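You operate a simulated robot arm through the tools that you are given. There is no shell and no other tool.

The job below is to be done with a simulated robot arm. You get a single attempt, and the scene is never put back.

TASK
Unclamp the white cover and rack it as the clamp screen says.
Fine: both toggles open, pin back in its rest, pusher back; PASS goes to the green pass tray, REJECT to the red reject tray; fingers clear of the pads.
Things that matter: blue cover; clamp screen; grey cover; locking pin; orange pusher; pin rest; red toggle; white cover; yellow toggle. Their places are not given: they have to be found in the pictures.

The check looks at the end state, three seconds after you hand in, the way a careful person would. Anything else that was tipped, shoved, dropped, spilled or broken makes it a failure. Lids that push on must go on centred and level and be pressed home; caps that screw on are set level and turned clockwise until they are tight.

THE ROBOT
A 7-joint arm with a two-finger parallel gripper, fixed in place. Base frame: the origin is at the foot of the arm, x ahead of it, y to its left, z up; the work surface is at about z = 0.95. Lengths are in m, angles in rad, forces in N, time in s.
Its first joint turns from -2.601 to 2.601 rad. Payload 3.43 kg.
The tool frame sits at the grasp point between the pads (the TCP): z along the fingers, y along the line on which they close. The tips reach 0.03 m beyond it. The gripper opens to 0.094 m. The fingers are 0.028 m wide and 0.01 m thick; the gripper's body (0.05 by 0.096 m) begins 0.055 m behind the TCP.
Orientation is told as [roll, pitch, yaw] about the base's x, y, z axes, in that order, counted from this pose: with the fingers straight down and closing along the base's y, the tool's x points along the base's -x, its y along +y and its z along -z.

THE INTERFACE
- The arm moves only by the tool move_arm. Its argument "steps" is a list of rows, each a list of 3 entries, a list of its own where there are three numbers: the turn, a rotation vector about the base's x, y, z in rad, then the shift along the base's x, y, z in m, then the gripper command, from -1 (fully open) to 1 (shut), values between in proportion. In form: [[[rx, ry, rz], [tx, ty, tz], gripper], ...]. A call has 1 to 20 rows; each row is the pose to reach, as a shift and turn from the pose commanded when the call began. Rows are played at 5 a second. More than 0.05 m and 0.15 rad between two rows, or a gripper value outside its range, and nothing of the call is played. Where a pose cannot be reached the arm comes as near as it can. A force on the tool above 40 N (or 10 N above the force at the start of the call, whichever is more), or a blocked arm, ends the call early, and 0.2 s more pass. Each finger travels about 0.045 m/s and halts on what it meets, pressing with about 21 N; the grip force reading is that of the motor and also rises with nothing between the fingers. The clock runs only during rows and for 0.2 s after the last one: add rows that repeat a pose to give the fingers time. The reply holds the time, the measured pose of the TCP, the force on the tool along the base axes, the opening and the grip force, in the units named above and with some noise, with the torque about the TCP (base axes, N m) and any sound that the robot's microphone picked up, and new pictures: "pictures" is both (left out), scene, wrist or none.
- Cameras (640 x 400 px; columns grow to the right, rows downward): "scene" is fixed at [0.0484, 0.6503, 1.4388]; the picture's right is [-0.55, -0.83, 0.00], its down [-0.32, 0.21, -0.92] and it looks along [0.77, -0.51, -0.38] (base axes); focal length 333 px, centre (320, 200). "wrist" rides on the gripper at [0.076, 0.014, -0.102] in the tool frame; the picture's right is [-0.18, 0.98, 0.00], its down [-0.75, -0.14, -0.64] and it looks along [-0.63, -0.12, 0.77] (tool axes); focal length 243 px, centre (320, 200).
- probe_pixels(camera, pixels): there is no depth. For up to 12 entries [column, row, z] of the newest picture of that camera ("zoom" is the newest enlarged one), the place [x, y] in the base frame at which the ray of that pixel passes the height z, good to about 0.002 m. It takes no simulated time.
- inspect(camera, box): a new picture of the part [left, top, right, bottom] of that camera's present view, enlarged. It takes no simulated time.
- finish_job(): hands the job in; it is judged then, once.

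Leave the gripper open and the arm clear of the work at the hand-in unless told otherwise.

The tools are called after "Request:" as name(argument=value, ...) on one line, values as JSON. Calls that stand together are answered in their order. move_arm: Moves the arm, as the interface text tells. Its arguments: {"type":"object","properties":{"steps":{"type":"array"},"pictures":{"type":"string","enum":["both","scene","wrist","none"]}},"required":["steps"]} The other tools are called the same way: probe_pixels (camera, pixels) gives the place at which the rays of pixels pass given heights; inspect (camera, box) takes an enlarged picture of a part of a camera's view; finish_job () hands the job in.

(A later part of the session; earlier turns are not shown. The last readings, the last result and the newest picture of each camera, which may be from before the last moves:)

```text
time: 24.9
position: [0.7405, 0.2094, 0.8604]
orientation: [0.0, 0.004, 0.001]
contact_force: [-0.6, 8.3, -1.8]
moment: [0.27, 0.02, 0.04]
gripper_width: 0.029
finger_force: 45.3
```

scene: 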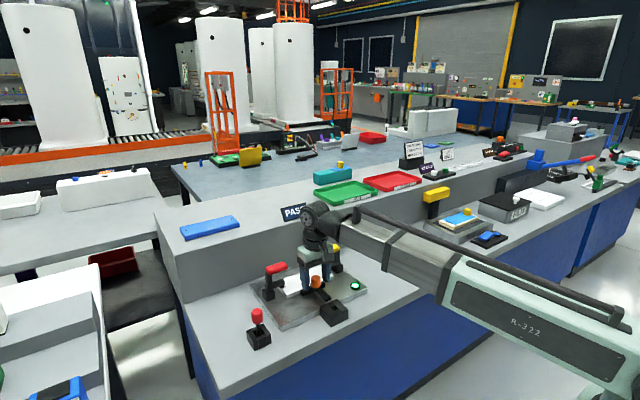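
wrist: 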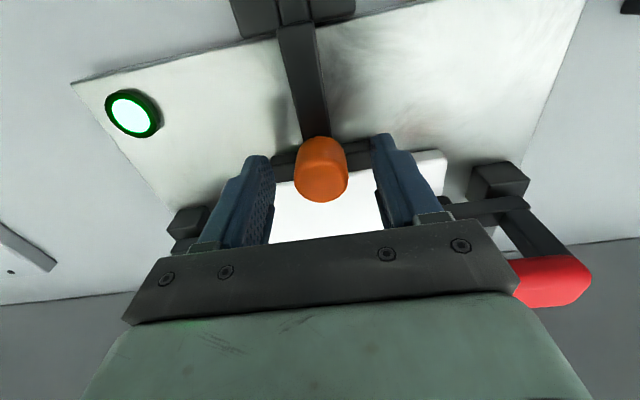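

Gripped at 0.029 m. Now pull the pusher back along −x in small steps.

Request:
move_arm(steps=[[[0, 0, 0], [-0.004, 0.001, 0], 1], [[0, 0, 0], [-0.008, 0.001, 0], 1], [[0, 0, 0], [-0.012, 0.001, 0], 1], [[0, 0, 0], [-0.016, 0.001, 0], 1], [[0, 0, 0], [-0.02, 0.001, 0], 1], [[0, 0, 0], [-0.02, 0.001, 0], 1]])

```text
time: 26.3
position: [0.7202, 0.2094, 0.8606]
orientation: [-0.002, 0.004, 0.0]
contact_force: [0.4, 3.0, -4.7]
moment: [0.11, -0.3, -0.02]
gripper_width: 0.0293
finger_force: 44.8
```

scene: 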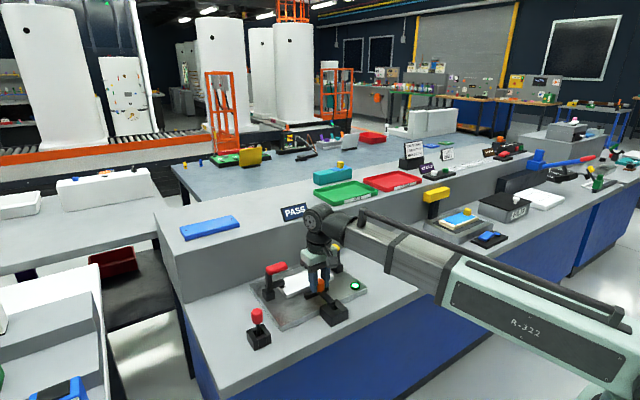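
wrist: 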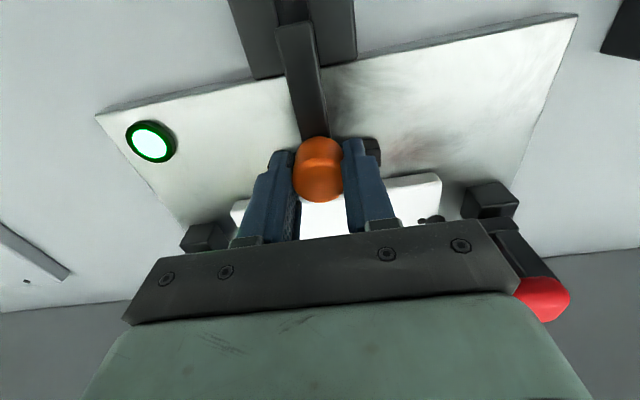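

The pusher follows, with hardly any drag. I continue until I feel the end stop.

Request:
move_arm(steps=[[[0, 0, 0], [-0.003, 0, 0.0005], 1], [[0, 0, 0], [-0.006, 0, 0.0005], 1], [[0, 0, 0], [-0.009, 0, 0.0005], 1], [[0, 0, 0], [-0.012, 0, 0.0005], 1], [[0, 0, 0], [-0.015, 0, 0.0005], 1], [[0, 0, 0], [-0.015, 0, 0.0005], 1]])

```text
time: 27.7
position: [0.704, 0.2098, 0.8604]
orientation: [-0.003, 0.006, 0.0]
contact_force: [0.5, -1.2, -21.4]
moment: [-0.06, -0.3, -0.05]
gripper_width: 0.0293
finger_force: 44.9
```

scene: 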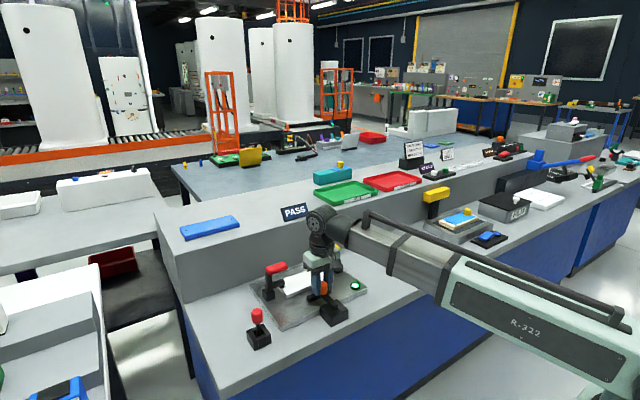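
wrist: 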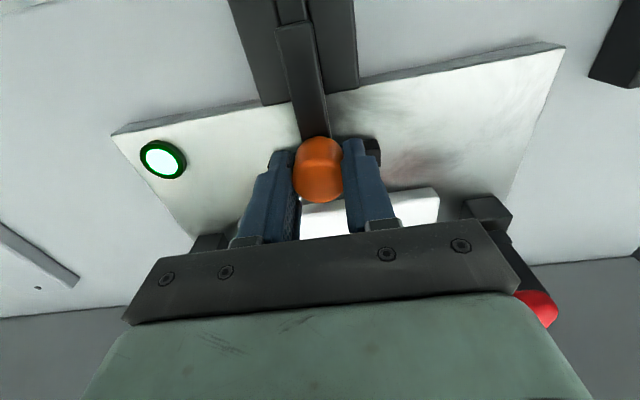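

The pull is free along x; the 21 N is vertical pull from my small lift, so I take the height back by a millimetre and go on.

Request:
move_arm(steps=[[[0, 0, 0], [0, 0, -0.001], 1], [[0, 0, 0], [-0.003, 0, -0.001], 1], [[0, 0, 0], [-0.006, 0, -0.001], 1], [[0, 0, 0], [-0.009, 0, -0.001], 1], [[0, 0, 0], [-0.012, 0, -0.001], 1], [[0, 0, 0], [-0.012, 0, -0.001], 1]])

```text
time: 29.1
position: [0.6959, 0.2099, 0.8596]
orientation: [0.0, -0.005, -0.001]
contact_force: [35.8, -4.9, 4.9]
moment: [-0.18, -1.01, 0.01]
gripper_width: 0.0296
finger_force: 44.7
```

scene: 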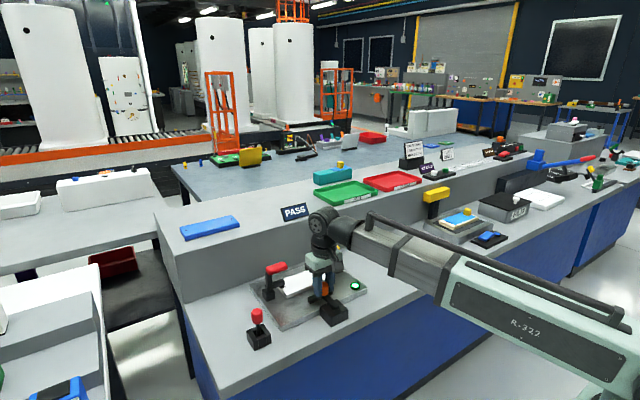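
wrist: 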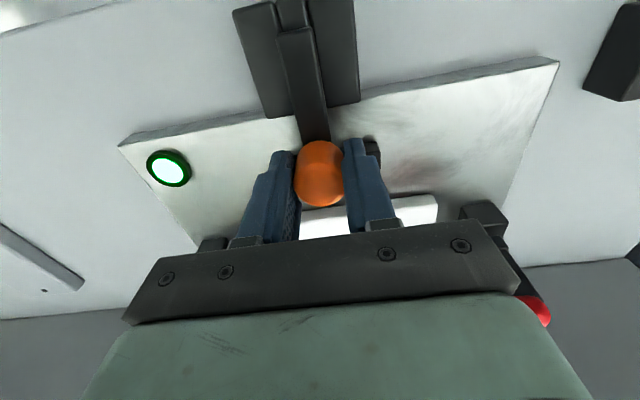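

The stop is reached (36 N in x at x≈0.696, about 0.043 m of travel). I relax the pull, open and go straight up.

Request:
move_arm(steps=[[[0, 0, 0], [0.003, 0, 0], 1], [[0, 0, 0], [0.004, 0, 0], 1], [[0, 0, 0], [0.004, 0, 0], 0.2], [[0, 0, 0], [0.004, 0, 0], -0.3], [[0, 0, 0], [0.004, 0, 0], -0.3], [[0, 0, 0], [0.004, 0, 0], -0.3], [[0, 0, 0], [0.004, 0, 0.02], -0.3], [[0, 0, 0], [0.004, 0, 0.05], -0.3], [[0, 0, 0], [0.004, 0, 0.08], -0.3], [[0, 0, 0], [0.004, 0, 0.11], -0.3], [[0, 0, 0], [0.004, 0, 0.14], -0.3], [[0, 0, 0], [0.004, 0, 0.14], -0.3]])

```text
time: 31.7
position: [0.6963, 0.2101, 0.9999]
orientation: [-0.003, 0.003, -0.001]
contact_force: [-0.3, 1.0, 0.0]
moment: [0.01, 0.01, -0.01]
gripper_width: 0.061
finger_force: 0.2
```

scene: 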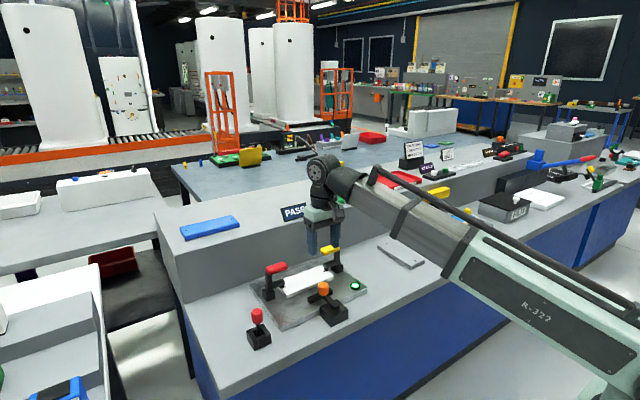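
wrist: 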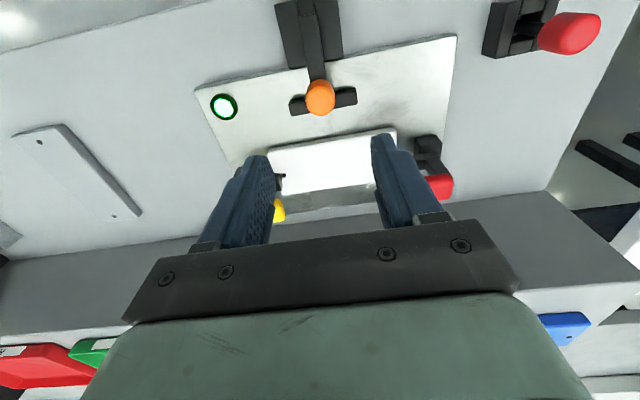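

The pusher is back: the crossbar is now clear of the cover. Next the toggles. I move (fingers closing) to y≈0.24, a bit nearer to the base, to get a clear view of the red toggle.

Request:
move_arm(steps=[[[0, 0, 0], [-0.01, 0.02, 0.01], 0.3], [[0, 0, 0], [-0.02, 0.045, 0.02], 1], [[0, 0, 0], [-0.03, 0.07, 0.02], 1], [[0, 0, 0], [-0.04, 0.1, 0.02], 1], [[0, 0, 0], [-0.04, 0.1, 0.02], 1], [[0, 0, 0], [-0.04, 0.1, 0.02], 1]])

Request:
inspect(camera="wrist", box=[250, 100, 410, 240])

Request:
inspect(camera="scene", box=[240, 240, 370, 330])

```text
time: 33.1
position: [0.6561, 0.3112, 1.0193]
orientation: [-0.002, 0.003, -0.001]
contact_force: [-0.6, 0.1, 0.0]
moment: [-0.02, -0.02, -0.03]
gripper_width: 0.0
finger_force: 21.2
```

scene: 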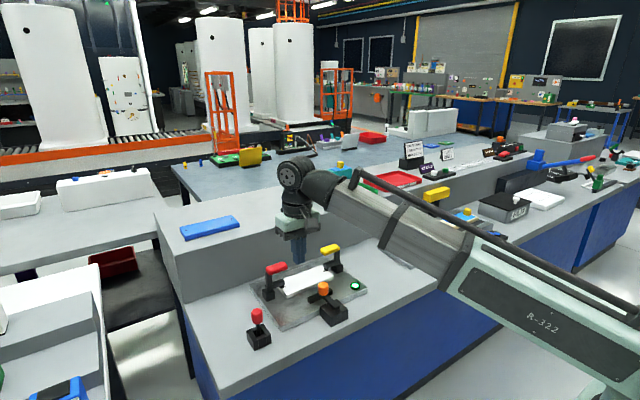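
wrist: 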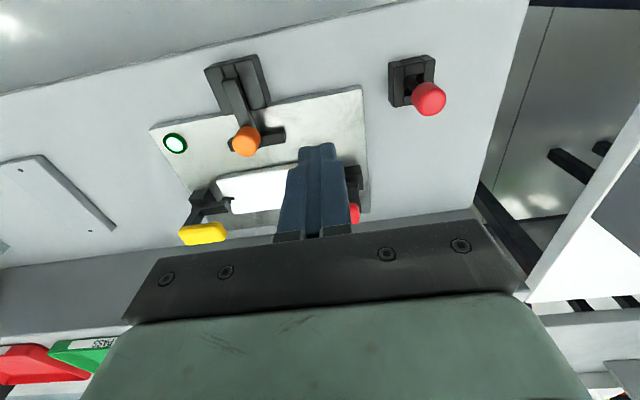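

```text
2.86 times, centred on (330, 170) of wrist
```

zoom: 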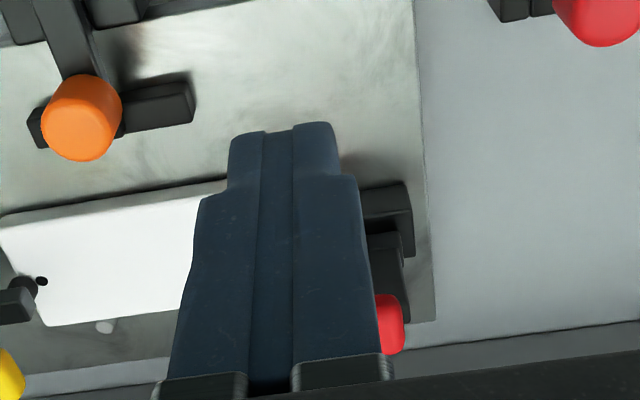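

```text
4.44 times, centred on (305, 285) of scene
```

zoom: 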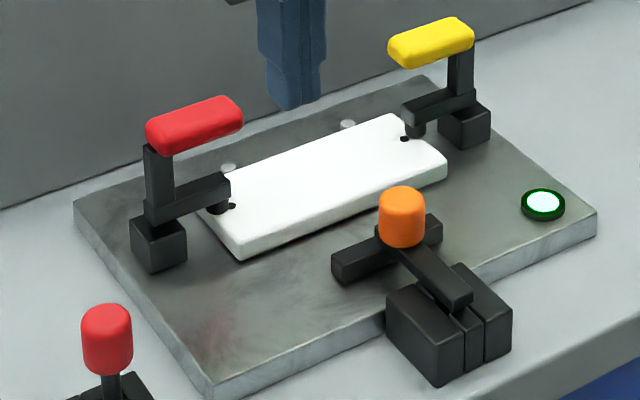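

The closed fingers hide the red toggle. I shift towards −y by 0.09 so it appears to the right of the fingers.

Request:
move_arm(steps=[[[0, 0, 0], [0.005, -0.03, 0], 1], [[0, 0, 0], [0.01, -0.06, -0.02], 1], [[0, 0, 0], [0.01, -0.09, -0.03], 1], [[0, 0, 0], [0.01, -0.09, -0.03], 1]])

Request:
inspect(camera="wrist", box=[340, 100, 500, 240])

Request:
inspect(camera="wrist", box=[180, 100, 340, 240])

```text
time: 34.1
position: [0.6666, 0.2214, 0.9902]
orientation: [-0.003, 0.004, 0.001]
contact_force: [-0.6, 0.4, -1.4]
moment: [0.0, -0.01, 0.0]
gripper_width: 0.0003
finger_force: 21.3
```

scene: 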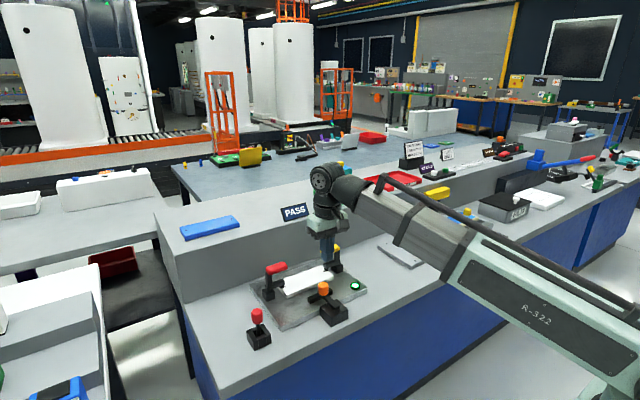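
wrist: 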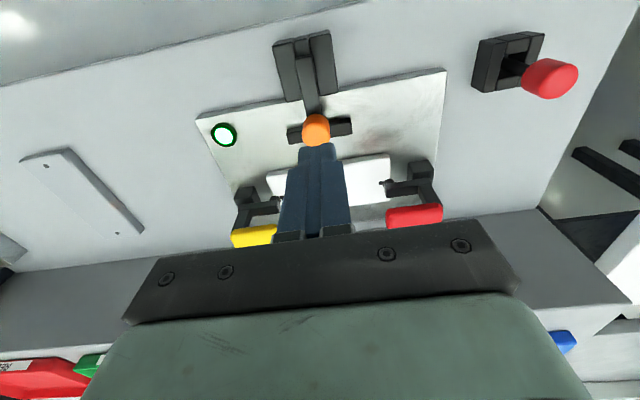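

```text
2.86 times, centred on (420, 170) of wrist
```

zoom: 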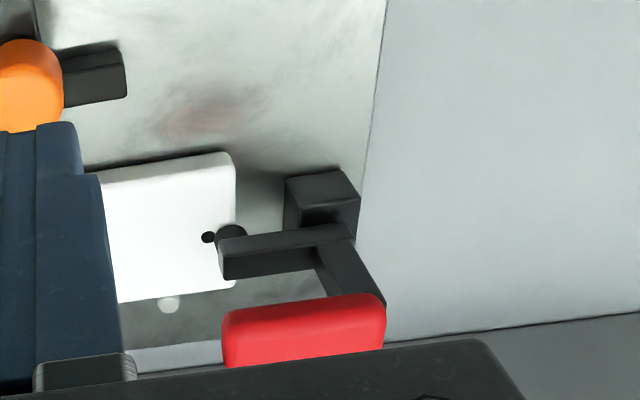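

```text
2.86 times, centred on (260, 170) of wrist
```

zoom: 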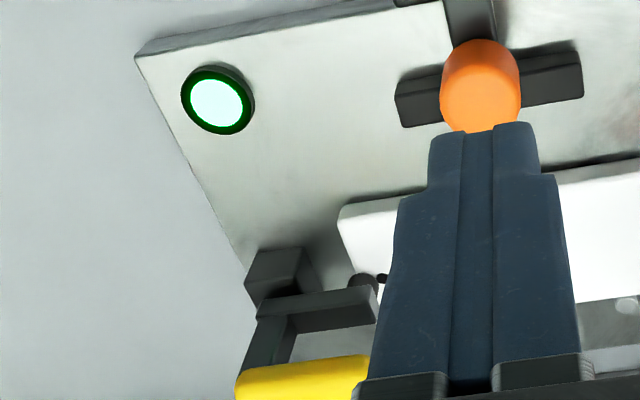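

I triangulate the red and yellow handles: red centre wrist (414.4,215.5) / scene (276.8,268.1); base block and arm too.

Request:
probe_pixels(camera="wrist", pixels=[[414.4, 215.5, 0.88], [414.4, 215.5, 0.9], [414.4, 215.5, 0.92], [385, 216, 0.9], [442, 213, 0.9], [421, 170, 0.82], [421, 170, 0.84], [430, 183, 0.84], [386, 188, 0.84]])

Request:
probe_pixels(camera="scene", pixels=[[276.8, 268.1, 0.88], [276.8, 268.1, 0.9], [276.8, 268.1, 0.92], [329.9, 249.7, 0.88], [329.9, 249.7, 0.9], [329.9, 249.7, 0.92], [268.4, 293, 0.82], [283, 281, 0.84]])

```text
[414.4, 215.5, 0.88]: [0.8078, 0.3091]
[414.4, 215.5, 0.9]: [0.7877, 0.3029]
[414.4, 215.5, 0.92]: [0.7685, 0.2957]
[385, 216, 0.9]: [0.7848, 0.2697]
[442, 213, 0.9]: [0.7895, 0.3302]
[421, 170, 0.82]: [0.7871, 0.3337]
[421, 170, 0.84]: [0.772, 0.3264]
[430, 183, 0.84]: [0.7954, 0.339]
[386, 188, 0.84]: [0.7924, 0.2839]
```

```text
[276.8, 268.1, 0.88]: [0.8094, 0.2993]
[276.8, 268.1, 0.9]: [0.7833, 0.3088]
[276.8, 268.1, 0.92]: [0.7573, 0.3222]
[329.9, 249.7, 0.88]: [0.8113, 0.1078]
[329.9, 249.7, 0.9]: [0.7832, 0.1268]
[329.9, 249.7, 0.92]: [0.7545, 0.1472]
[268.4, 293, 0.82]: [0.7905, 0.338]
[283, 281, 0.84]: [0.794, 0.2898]
```

Red handle: centre ≈ (0.793, 0.305, 0.892), inner end y≈0.272, hinge block near y≈0.336. The lever should flip outward (+y), lifting the arm. I go with closed fingers to the handle's inner side at (0.792, 0.240, 0.917).

Request:
move_arm(steps=[[[0, 0, 0], [0.03, 0.005, 0], 1], [[0, 0, 0], [0.06, 0.01, 0], 1], [[0, 0, 0], [0.09, 0.015, -0.01], 1], [[0, 0, 0], [0.115, 0.018, -0.02], 1], [[0, 0, 0], [0.126, 0.018, -0.04], 1], [[0, 0, 0], [0.126, 0.018, -0.06], 1], [[0, 0, 0], [0.126, 0.018, -0.072], 1], [[0, 0, 0], [0.126, 0.018, -0.072], 1]])

Request:
inspect(camera="scene", box=[240, 230, 360, 320])

```text
time: 35.9
position: [0.7925, 0.2379, 0.9172]
orientation: [-0.001, 0.005, 0.0]
contact_force: [0.2, -0.3, 0.0]
moment: [0.04, 0.03, 0.01]
gripper_width: 0.0001
finger_force: 21.4
```

scene: 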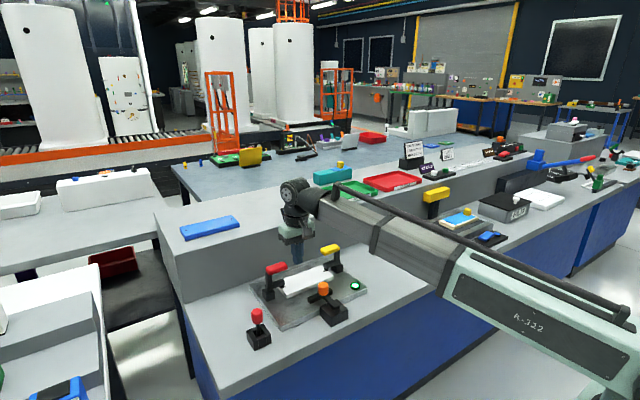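
wrist: 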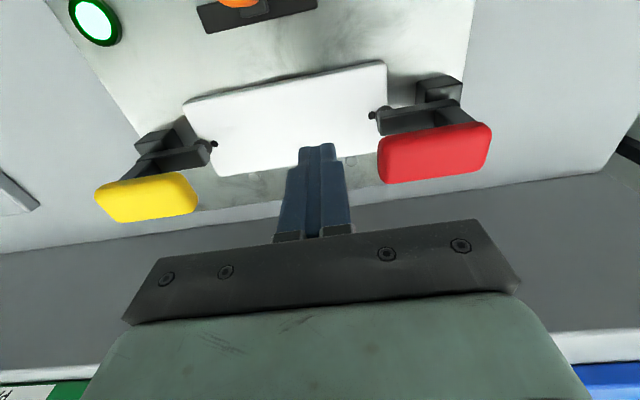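

```text
4.44 times, centred on (300, 275) of scene
```

zoom: 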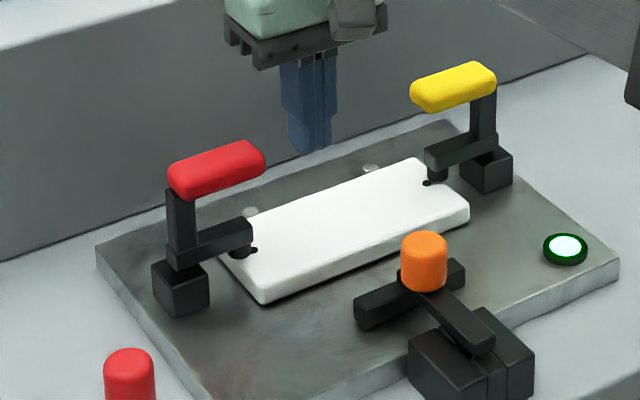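

Clear view of both handles now. I probe their corners at the handle's top height to fix x, y.

Request:
inspect(camera="wrist", box=[340, 60, 520, 200])

Request:
probe_pixels(camera="wrist", pixels=[[380, 160, 0.89], [380, 160, 0.9], [490, 143, 0.89], [490, 143, 0.9], [435, 165, 0.9], [197, 190, 0.9], [98, 205, 0.9], [372, 118, 0.84], [215, 150, 0.84], [437, 85, 0.825]])

Request:
probe_pixels(camera="scene", pixels=[[287, 266, 0.89], [287, 266, 0.9], [266, 274, 0.89], [266, 274, 0.9], [276.6, 266, 0.89], [276.6, 266, 0.9]])

```text
2.86 times, centred on (430, 130) of wrist
```

zoom: 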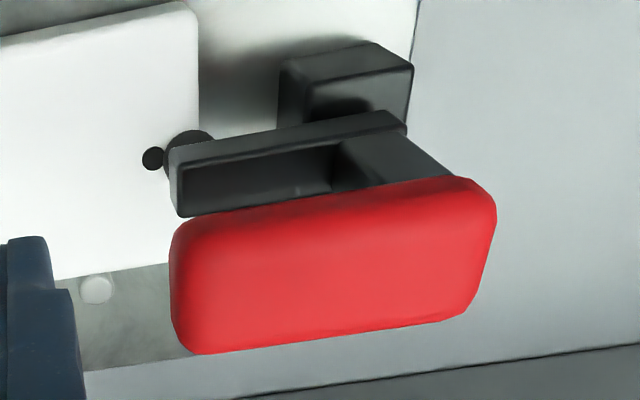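

```text
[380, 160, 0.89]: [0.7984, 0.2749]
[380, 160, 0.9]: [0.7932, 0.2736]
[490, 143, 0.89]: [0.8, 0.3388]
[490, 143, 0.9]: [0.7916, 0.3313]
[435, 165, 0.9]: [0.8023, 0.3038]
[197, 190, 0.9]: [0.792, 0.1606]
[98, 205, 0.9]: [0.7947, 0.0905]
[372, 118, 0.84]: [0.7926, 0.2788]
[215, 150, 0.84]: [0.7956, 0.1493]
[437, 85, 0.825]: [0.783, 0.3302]
```

```text
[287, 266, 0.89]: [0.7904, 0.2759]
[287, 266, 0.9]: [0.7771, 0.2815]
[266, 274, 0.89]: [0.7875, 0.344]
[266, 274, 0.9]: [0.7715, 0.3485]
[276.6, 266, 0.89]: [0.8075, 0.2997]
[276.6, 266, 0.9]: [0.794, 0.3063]
```

Red handle: y 0.275–0.335, x≈0.794, z≈0.893. I now push gently towards +y with the closed fingers and watch the force.

Request:
move_arm(steps=[[[0, 0, 0], [0.002, 0.015, 0], 1], [[0, 0, 0], [0.002, 0.025, 0], 1], [[0, 0, 0], [0.002, 0.032, 0], 1], [[0, 0, 0], [0.002, 0.038, 0], 1], [[0, 0, 0], [0.002, 0.044, 0], 1], [[0, 0, 0], [0.002, 0.048, 0], 1]])

Request:
inspect(camera="scene", box=[240, 230, 360, 320])

```text
time: 36.8
position: [0.7952, 0.2666, 0.9209]
orientation: [-0.013, 0.002, -0.006]
contact_force: [-3.2, -10.3, 7.1]
moment: [-0.27, 0.13, 0.11]
gripper_width: 0.0
finger_force: 20.2
stopped in row 4: the force on the tool passed its limit at 46 N (the readings are from after the stop); the commanded pose is now the measured one
```

scene: 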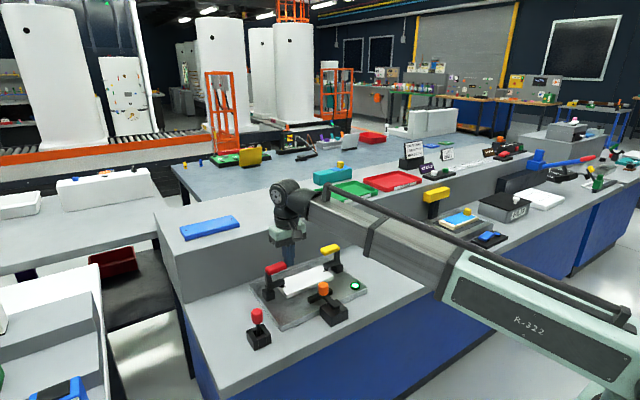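
wrist: 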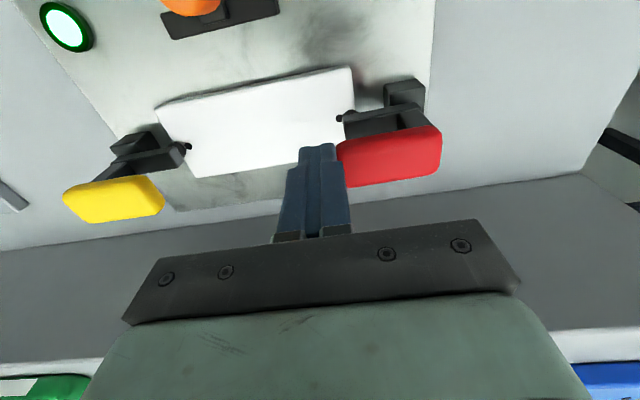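

```text
4.44 times, centred on (300, 275) of scene
```

zoom: 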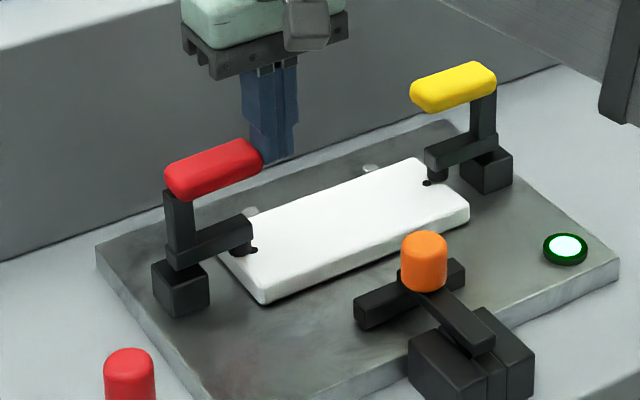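

The handle barely moved (a couple of millimetres up and outward) before 46 N, so the lever seems to hinge as expected but stiffly. I back off and look at whether it stayed.

Request:
move_arm(steps=[[[0.006, 0, 0.003], [0, -0.01, 0], 1], [[0.01, 0, 0.005], [0, -0.02, 0], 1], [[0.01, 0, 0.005], [0, -0.03, 0], 1], [[0.01, 0, 0.005], [0, -0.03, 0], 1]], pictures="wrist")

Request:
inspect(camera="scene", box=[240, 230, 360, 320])

```text
time: 37.8
position: [0.7949, 0.2384, 0.9197]
orientation: [-0.003, 0.002, 0.001]
contact_force: [0.3, -0.7, 0.1]
moment: [-0.02, 0.0, 0.0]
gripper_width: 0.0
finger_force: 21.2
```

wrist: 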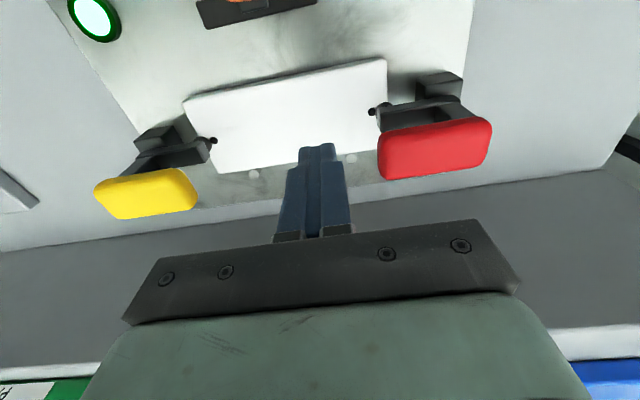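

```text
4.44 times, centred on (300, 275) of scene
```

zoom: 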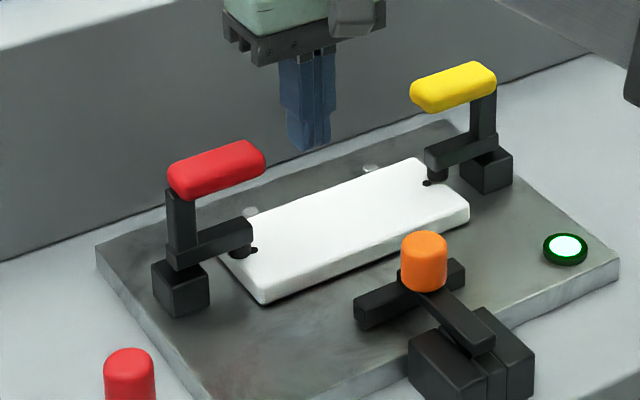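

It sprang back, so the lever is sprung, and pushing only along y let friction jam it (its end must rise as it goes out). I'll push again along the arc: up and outward together, about 45° at first, slowly.

Request:
move_arm(steps=[[[0, 0, 0], [0, 0.008, -0.012], 1], [[0, 0, 0], [0, 0.016, -0.012], 1], [[0, 0, 0], [0, 0.022, -0.012], 1], [[0, 0, 0], [0, 0.026, -0.012], 1], [[0, 0, 0], [0, 0.03, -0.008], 1], [[0, 0, 0], [0, 0.034, -0.004], 1], [[0, 0, 0], [0, 0.038, 0.0], 1], [[0, 0, 0], [0, 0.042, 0.004], 1], [[0, 0, 0], [0, 0.047, 0.007], 1], [[0, 0, 0], [0, 0.052, 0.009], 1]])

Request:
inspect(camera="scene", box=[240, 230, 360, 320])

```text
time: 40.0
position: [0.7959, 0.2889, 0.9271]
orientation: [-0.002, 0.001, 0.001]
contact_force: [0.0, -1.9, 0.1]
moment: [-0.02, -0.02, -0.01]
gripper_width: 0.0
finger_force: 20.6
```

scene: 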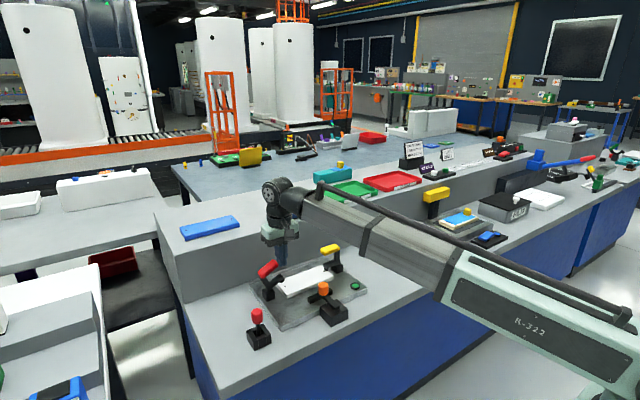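
wrist: 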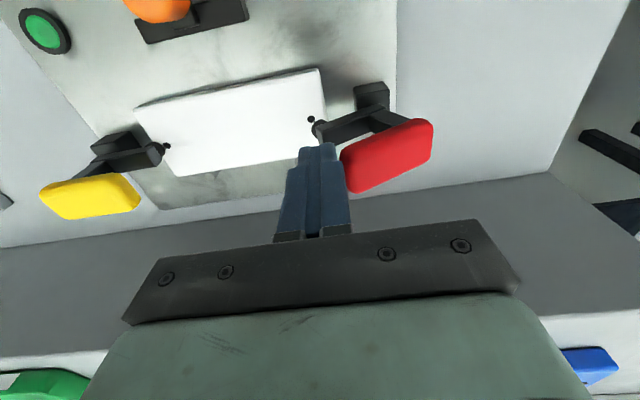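

```text
4.44 times, centred on (300, 275) of scene
```

zoom: 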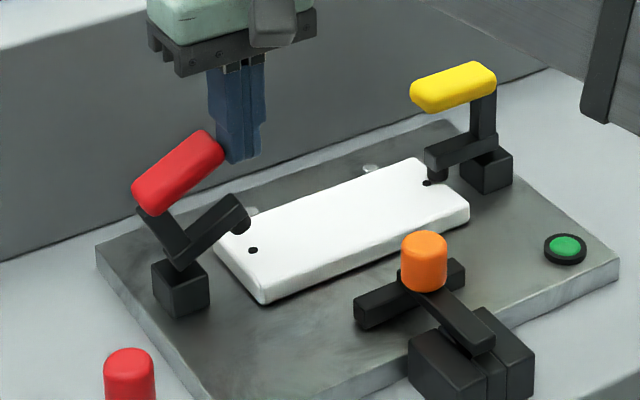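

It works: the red lever swung about 30° and the pad lifted from the cover. I continue along the arc.

Request:
move_arm(steps=[[[0, 0, 0], [0, 0.007, 0.003], 1], [[0, 0, 0], [0, 0.014, 0.005], 1], [[0, 0, 0], [0, 0.021, 0.006], 1], [[0, 0, 0], [0, 0.028, 0.007], 1], [[0, 0, 0], [0, 0.0355, 0.007], 1], [[0, 0, 0], [0, 0.043, 0.006], 1], [[0, 0, 0], [0, 0.05, 0.005], 1], [[0, 0, 0], [0, 0.057, 0.003], 1], [[0, 0, 0], [0, 0.064, 0.0], 1]])

Request:
inspect(camera="scene", box=[240, 230, 360, 320])

```text
time: 42.0
position: [0.7956, 0.3532, 0.9272]
orientation: [0.0, 0.002, 0.001]
contact_force: [-0.1, -0.1, 0.4]
moment: [0.0, -0.02, 0.01]
gripper_width: 0.0
finger_force: 21.3
```

scene: 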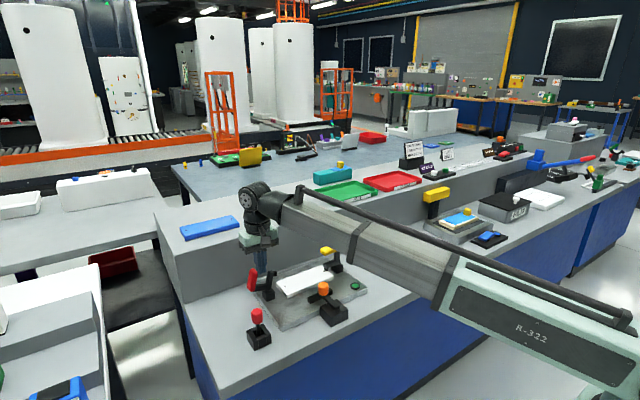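
wrist: 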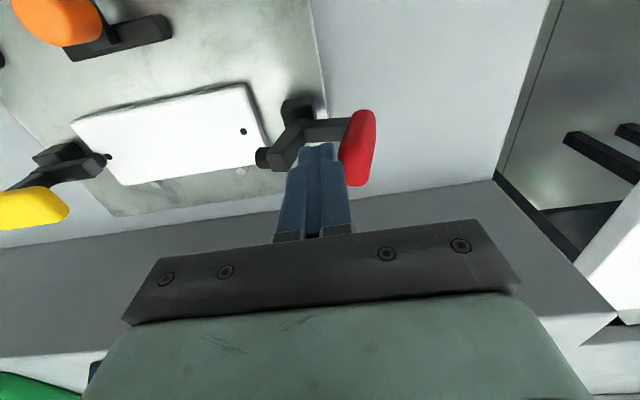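

```text
4.44 times, centred on (300, 275) of scene
```

zoom: 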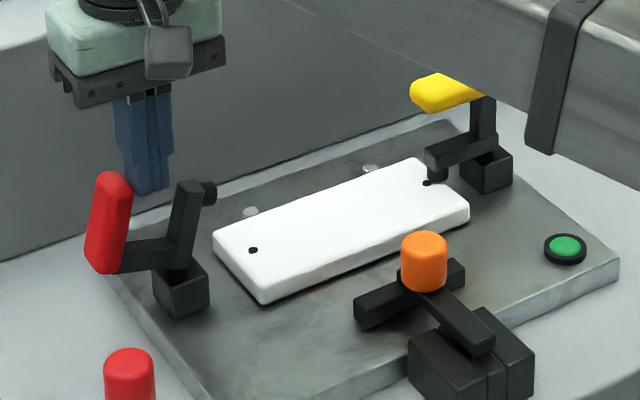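

The red lever now lies open (post horizontal, arm upright). I give a little more push to make sure it's at its stop.

Request:
move_arm(steps=[[[0, 0, 0], [0, 0.004, -0.004], 1], [[0, 0, 0], [0, 0.008, -0.008], 1], [[0, 0, 0], [0, 0.012, -0.01], 1], [[0, 0, 0], [0, 0.015, -0.01], 1]], pictures="wrist")

Request:
inspect(camera="scene", box=[240, 230, 360, 320])

```text
time: 43.0
position: [0.7937, 0.3685, 0.9188]
orientation: [-0.001, 0.002, -0.001]
contact_force: [-0.2, 0.1, 0.1]
moment: [-0.01, -0.03, 0.0]
gripper_width: 0.0
finger_force: 21.6
```

wrist: 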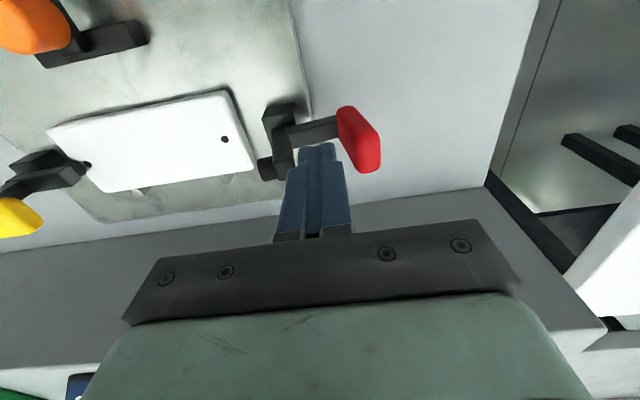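

```text
4.44 times, centred on (300, 275) of scene
```

zoom: 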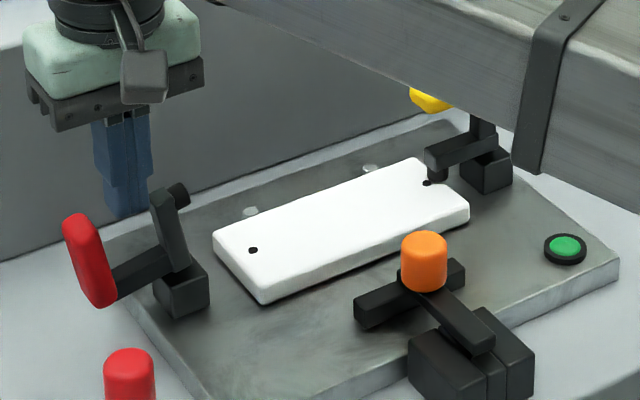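

The red lever went past the horizontal on its own and rests open. I go straight up, then over to the yellow toggle.

Request:
move_arm(steps=[[[0, 0, 0], [0, -0.003, 0.02], 1], [[0, 0, 0], [0, -0.005, 0.05], 1], [[0, 0, 0], [0, -0.03, 0.065], 1], [[0, 0, 0], [0, -0.06, 0.065], 1], [[0, 0, 0], [0, -0.09, 0.065], 1], [[0, 0, 0], [0, -0.12, 0.065], 1], [[0, 0, 0], [0, -0.15, 0.06], 1], [[0, 0, 0], [0, -0.165, 0.04], 1], [[0, 0, 0], [0, -0.17, 0.015], 1], [[0, 0, 0], [0, -0.17, 0.0], 1], [[0, 0, 0], [0, -0.17, 0.0], 1]])

Request:
inspect(camera="scene", box=[240, 230, 360, 320])

```text
time: 45.4
position: [0.7948, 0.1999, 0.918]
orientation: [-0.001, 0.003, -0.001]
contact_force: [-0.2, 0.6, 0.2]
moment: [0.01, -0.02, 0.0]
gripper_width: 0.0
finger_force: 21.1
```

scene: 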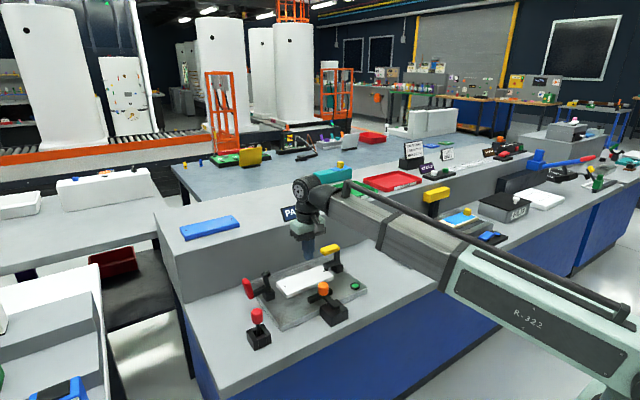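
wrist: 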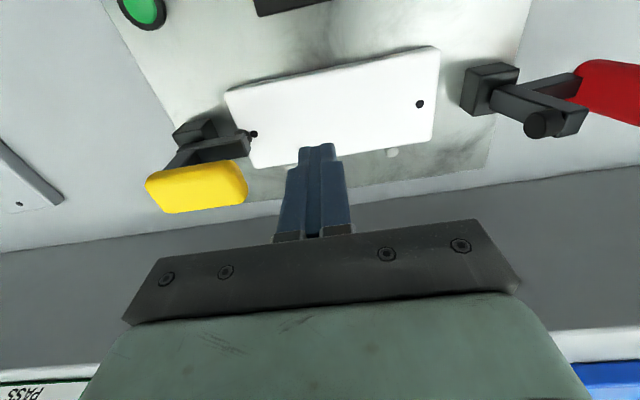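

```text
4.44 times, centred on (300, 275) of scene
```

zoom: 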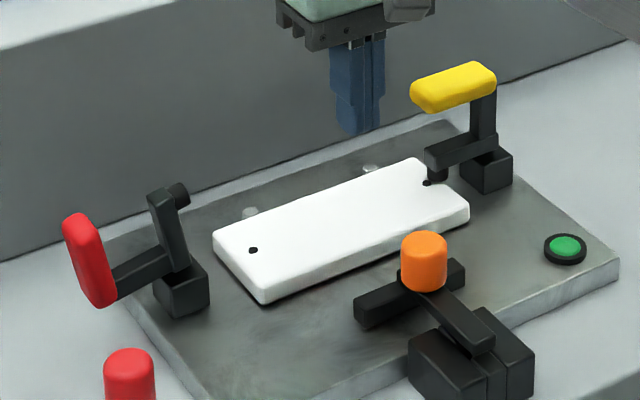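

Red stays open. I probe the yellow handle's inner end at wrist (246,184).

Request:
probe_pixels(camera="wrist", pixels=[[247, 180, 0.893], [247, 185, 0.893], [146, 197, 0.893], [196, 192, 0.893], [249, 143, 0.84]])

Request:
probe_pixels(camera="scene", pixels=[[321, 253, 0.893], [339, 246, 0.893], [330, 249.5, 0.893]])

```text
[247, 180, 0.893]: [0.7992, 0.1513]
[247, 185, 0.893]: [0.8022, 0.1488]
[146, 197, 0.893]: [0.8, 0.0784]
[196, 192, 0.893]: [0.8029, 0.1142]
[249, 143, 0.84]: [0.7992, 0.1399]
```

```text
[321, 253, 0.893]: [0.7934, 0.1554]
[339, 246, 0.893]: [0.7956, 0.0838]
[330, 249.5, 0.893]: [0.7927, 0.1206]
```

Yellow inner end y≈0.150, x≈0.797. I repeat the mirrored arc: approach in −y, then push up and outward.

Request:
move_arm(steps=[[[0, 0, 0], [0.001, -0.012, -0.011], 1], [[0, 0, 0], [0.001, -0.022, -0.011], 1], [[0, 0, 0], [0.001, -0.03, -0.011], 1], [[0, 0, 0], [0.001, -0.036, -0.011], 1], [[0, 0, 0], [0.001, -0.04, -0.007], 1], [[0, 0, 0], [0.001, -0.044, -0.003], 1], [[0, 0, 0], [0.001, -0.048, 0.001], 1], [[0, 0, 0], [0.001, -0.052, 0.005], 1], [[0, 0, 0], [0.001, -0.056, 0.008], 1], [[0, 0, 0], [0.001, -0.061, 0.01], 1], [[0, 0, 0], [0.001, -0.066, 0.012], 1]])

Request:
inspect(camera="scene", box=[240, 230, 360, 320])

```text
time: 48.0
position: [0.7965, 0.135, 0.9326]
orientation: [0.003, 0.0, 0.004]
contact_force: [-4.1, 7.5, 10.4]
moment: [0.1, 0.13, -0.03]
gripper_width: 0.0
finger_force: 21.3
stopped in row 11: the force on the tool passed its limit at 41 N (the readings are from after the stop); the commanded pose is now the measured one
```

scene: 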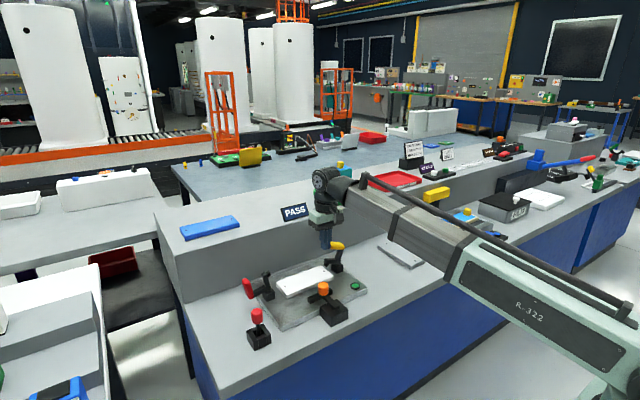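
wrist: 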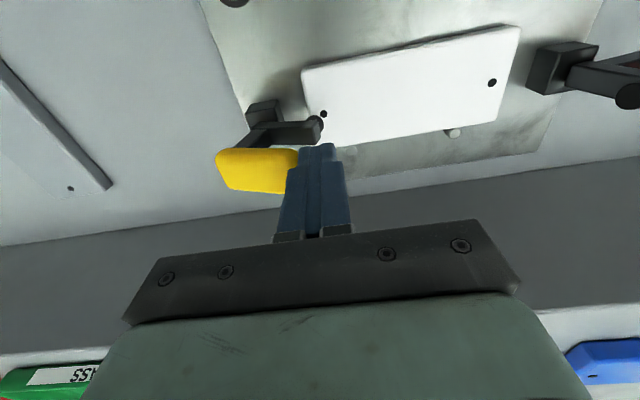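

```text
4.44 times, centred on (300, 275) of scene
```

zoom: 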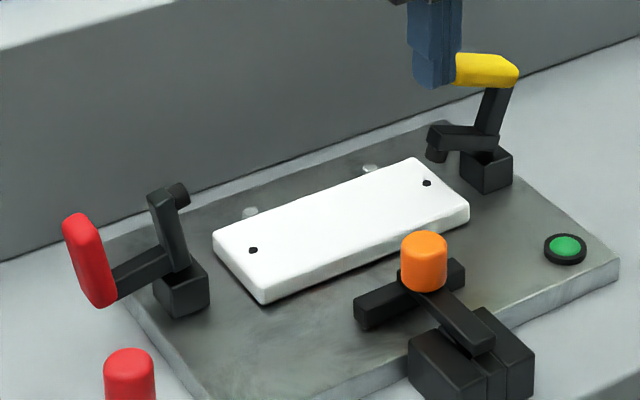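

The yellow lever is up about 22° and the force limit stopped me there. I continue slowly along the arc with a flatter slope.

Request:
move_arm(steps=[[[0, 0, 0], [0, -0.003, 0.0005], 1], [[0, 0, 0], [0, -0.006, 0.002], 1], [[0, 0, 0], [0, -0.009, 0.003], 1], [[0, 0, 0], [0, -0.013, 0.004], 1], [[0, 0, 0], [0, -0.018, 0.005], 1]], pictures="wrist")

Request:
inspect(camera="scene", box=[240, 230, 360, 320])

```text
time: 49.0
position: [0.7973, 0.1241, 0.9378]
orientation: [0.004, -0.001, 0.003]
contact_force: [-4.9, 4.4, 10.7]
moment: [0.05, 0.13, -0.07]
gripper_width: 0.0001
finger_force: 20.8
stopped in row 5: the force on the tool passed its limit at 41 N (the readings are from after the stop); the commanded pose is now the measured one
```

wrist: 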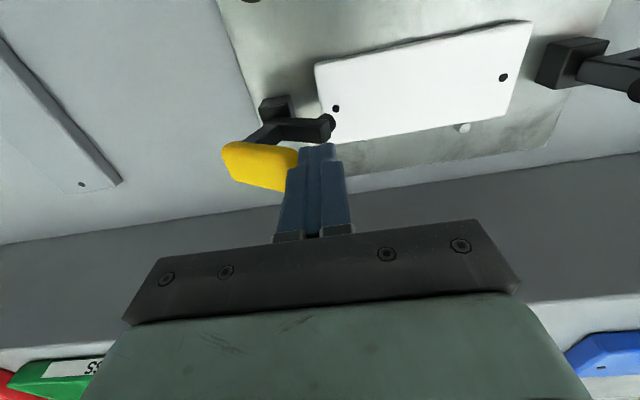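

```text
4.44 times, centred on (300, 275) of scene
```

zoom: 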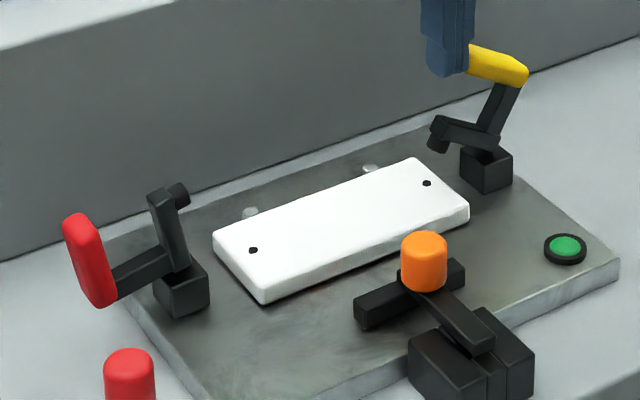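

It's at about 33° now, and the handle's end pushes the fingers upward, so I add more lift per step.

Request:
move_arm(steps=[[[0, 0, 0], [0, -0.002, 0.002], 1], [[0, 0, 0], [0, -0.005, 0.0045], 1], [[0, 0, 0], [0, -0.009, 0.007], 1], [[0, 0, 0], [0, -0.013, 0.009], 1], [[0, 0, 0], [0, -0.018, 0.01], 1], [[0, 0, 0], [0, -0.023, 0.011], 1]], pictures="wrist")

Request:
inspect(camera="scene", box=[240, 230, 360, 320])

```text
time: 50.4
position: [0.7961, 0.1, 0.9482]
orientation: [0.003, -0.003, 0.003]
contact_force: [-0.3, 0.2, 0.1]
moment: [0.02, -0.01, 0.02]
gripper_width: 0.0002
finger_force: 20.5
```

wrist: 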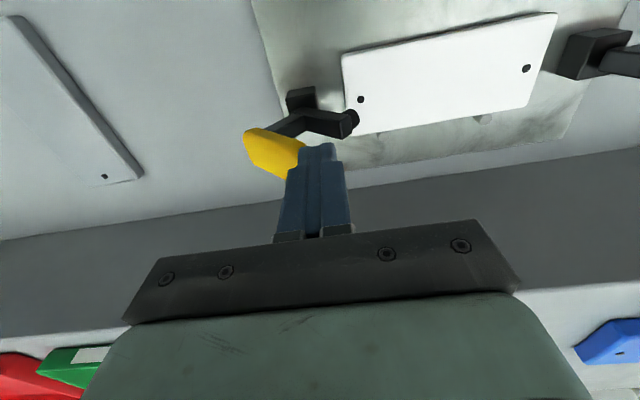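

```text
4.44 times, centred on (300, 275) of scene
```

zoom: 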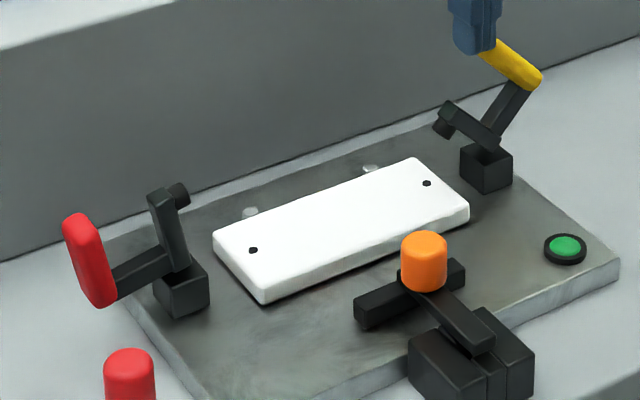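

Now it moves freely at about 48°. I go on outward and slightly down until it flips open.

Request:
move_arm(steps=[[[0, 0, 0], [0, -0.007, -0.003], 1], [[0, 0, 0], [0, -0.014, -0.006], 1], [[0, 0, 0], [0, -0.021, -0.009], 1], [[0, 0, 0], [0, -0.028, -0.012], 1], [[0, 0, 0], [0, -0.035, -0.015], 1], [[0, 0, 0], [0, -0.042, -0.018], 1], [[0, 0, 0], [0, -0.05, -0.02], 1], [[0, 0, 0], [0, -0.058, -0.022], 1], [[0, 0, 0], [0, -0.066, -0.024], 1]], pictures="wrist")

Request:
inspect(camera="scene", box=[240, 230, 360, 320])

```text
time: 50.9
position: [0.7971, 0.0904, 0.9473]
orientation: [0.003, -0.003, 0.001]
contact_force: [-3.6, -0.2, 8.8]
moment: [-0.1, 0.18, -0.02]
gripper_width: 0.0
finger_force: 21.2
stopped in row 2: the force on the tool passed its limit at 47 N (the readings are from after the stop); the commanded pose is now the measured one
```

wrist: 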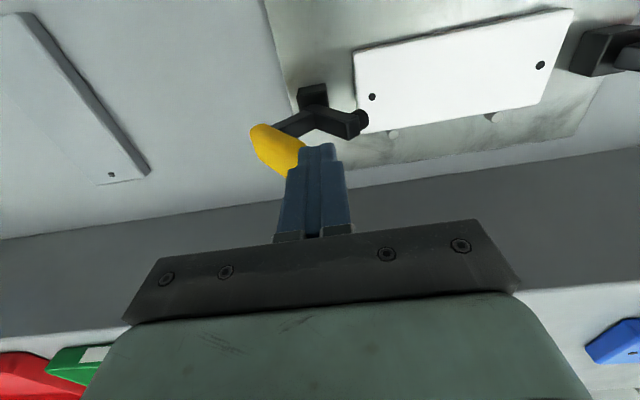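

```text
4.44 times, centred on (300, 275) of scene
```

zoom: 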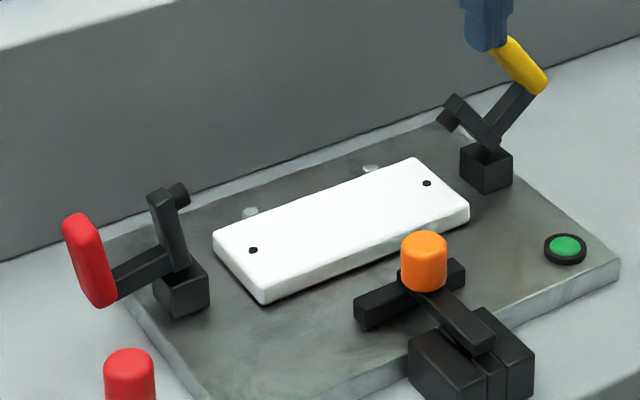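

The finger tips slid onto the end of the tilted handle (force purely vertical). I back off inward, lower by about 16 mm so the side of the fingers meets the handle, and push outward again.

Request:
move_arm(steps=[[[0, 0, 0], [0, 0.008, 0.004], 1], [[0, 0, 0], [0, 0.018, 0.002], 1], [[0, 0, 0], [0, 0.024, -0.006], 1], [[0, 0, 0], [0, 0.024, -0.015], 1], [[0, 0, 0], [0, 0.024, -0.015], 1]], pictures="wrist")

Request:
inspect(camera="scene", box=[240, 230, 360, 320])

```text
time: 52.1
position: [0.7969, 0.1141, 0.9303]
orientation: [0.003, -0.003, 0.003]
contact_force: [-0.7, -0.1, 0.4]
moment: [0.02, 0.0, 0.0]
gripper_width: 0.0
finger_force: 20.5
```

wrist: 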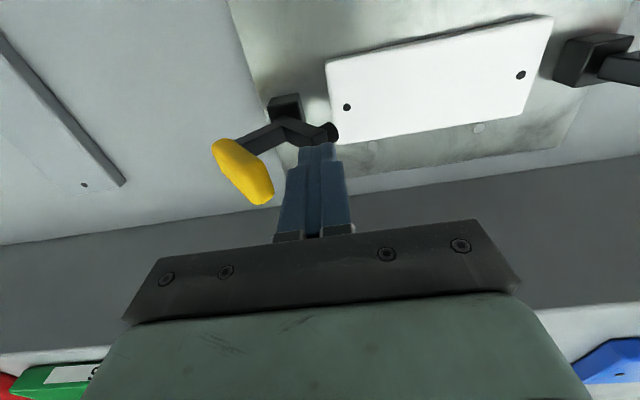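

```text
4.44 times, centred on (300, 275) of scene
```

zoom: 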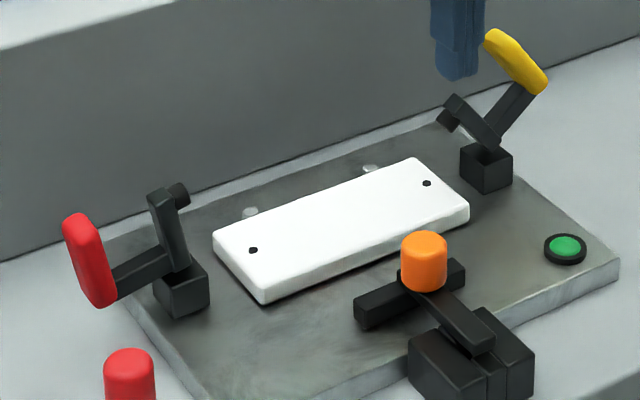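

The lever stays where it is at about 50°. Now push outward (−y) with the side of the fingers, lowering a bit as it turns.

Request:
move_arm(steps=[[[0, 0, 0], [0, -0.01, 0], 1], [[0, 0, 0], [0, -0.018, 0], 1], [[0, 0, 0], [0, -0.025, 0.0], 1], [[0, 0, 0], [0, -0.031, -0.001], 1], [[0, 0, 0], [0, -0.037, -0.002], 1], [[0, 0, 0], [0, -0.043, -0.004], 1], [[0, 0, 0], [0, -0.049, -0.006], 1], [[0, 0, 0], [0, -0.055, -0.008], 1], [[0, 0, 0], [0, -0.061, -0.011], 1], [[0, 0, 0], [0, -0.067, -0.014], 1], [[0, 0, 0], [0, -0.073, -0.016], 1], [[0, 0, 0], [0, -0.08, -0.018], 1]], pictures="wrist")

Request:
inspect(camera="scene", box=[240, 230, 360, 320])

```text
time: 54.7
position: [0.7985, 0.0382, 0.9145]
orientation: [0.008, -0.006, 0.006]
contact_force: [1.0, 22.0, 11.3]
moment: [0.55, -0.06, -0.08]
gripper_width: 0.0
finger_force: 21.0
```

wrist: 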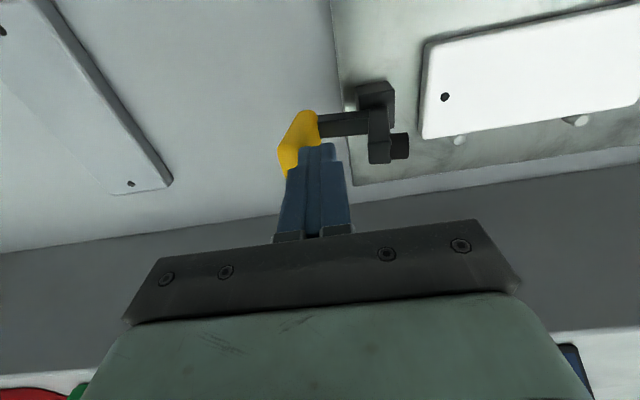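

```text
4.44 times, centred on (300, 275) of scene
```

zoom: 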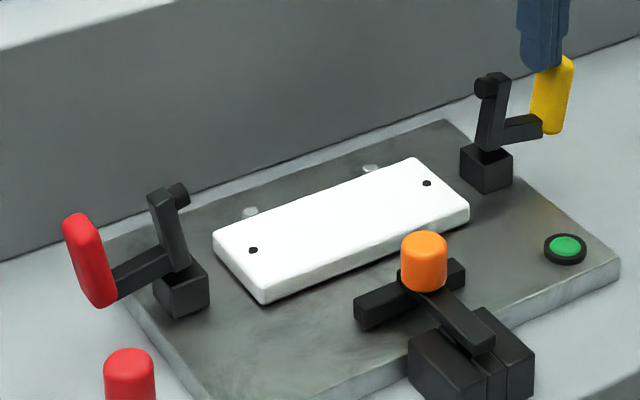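

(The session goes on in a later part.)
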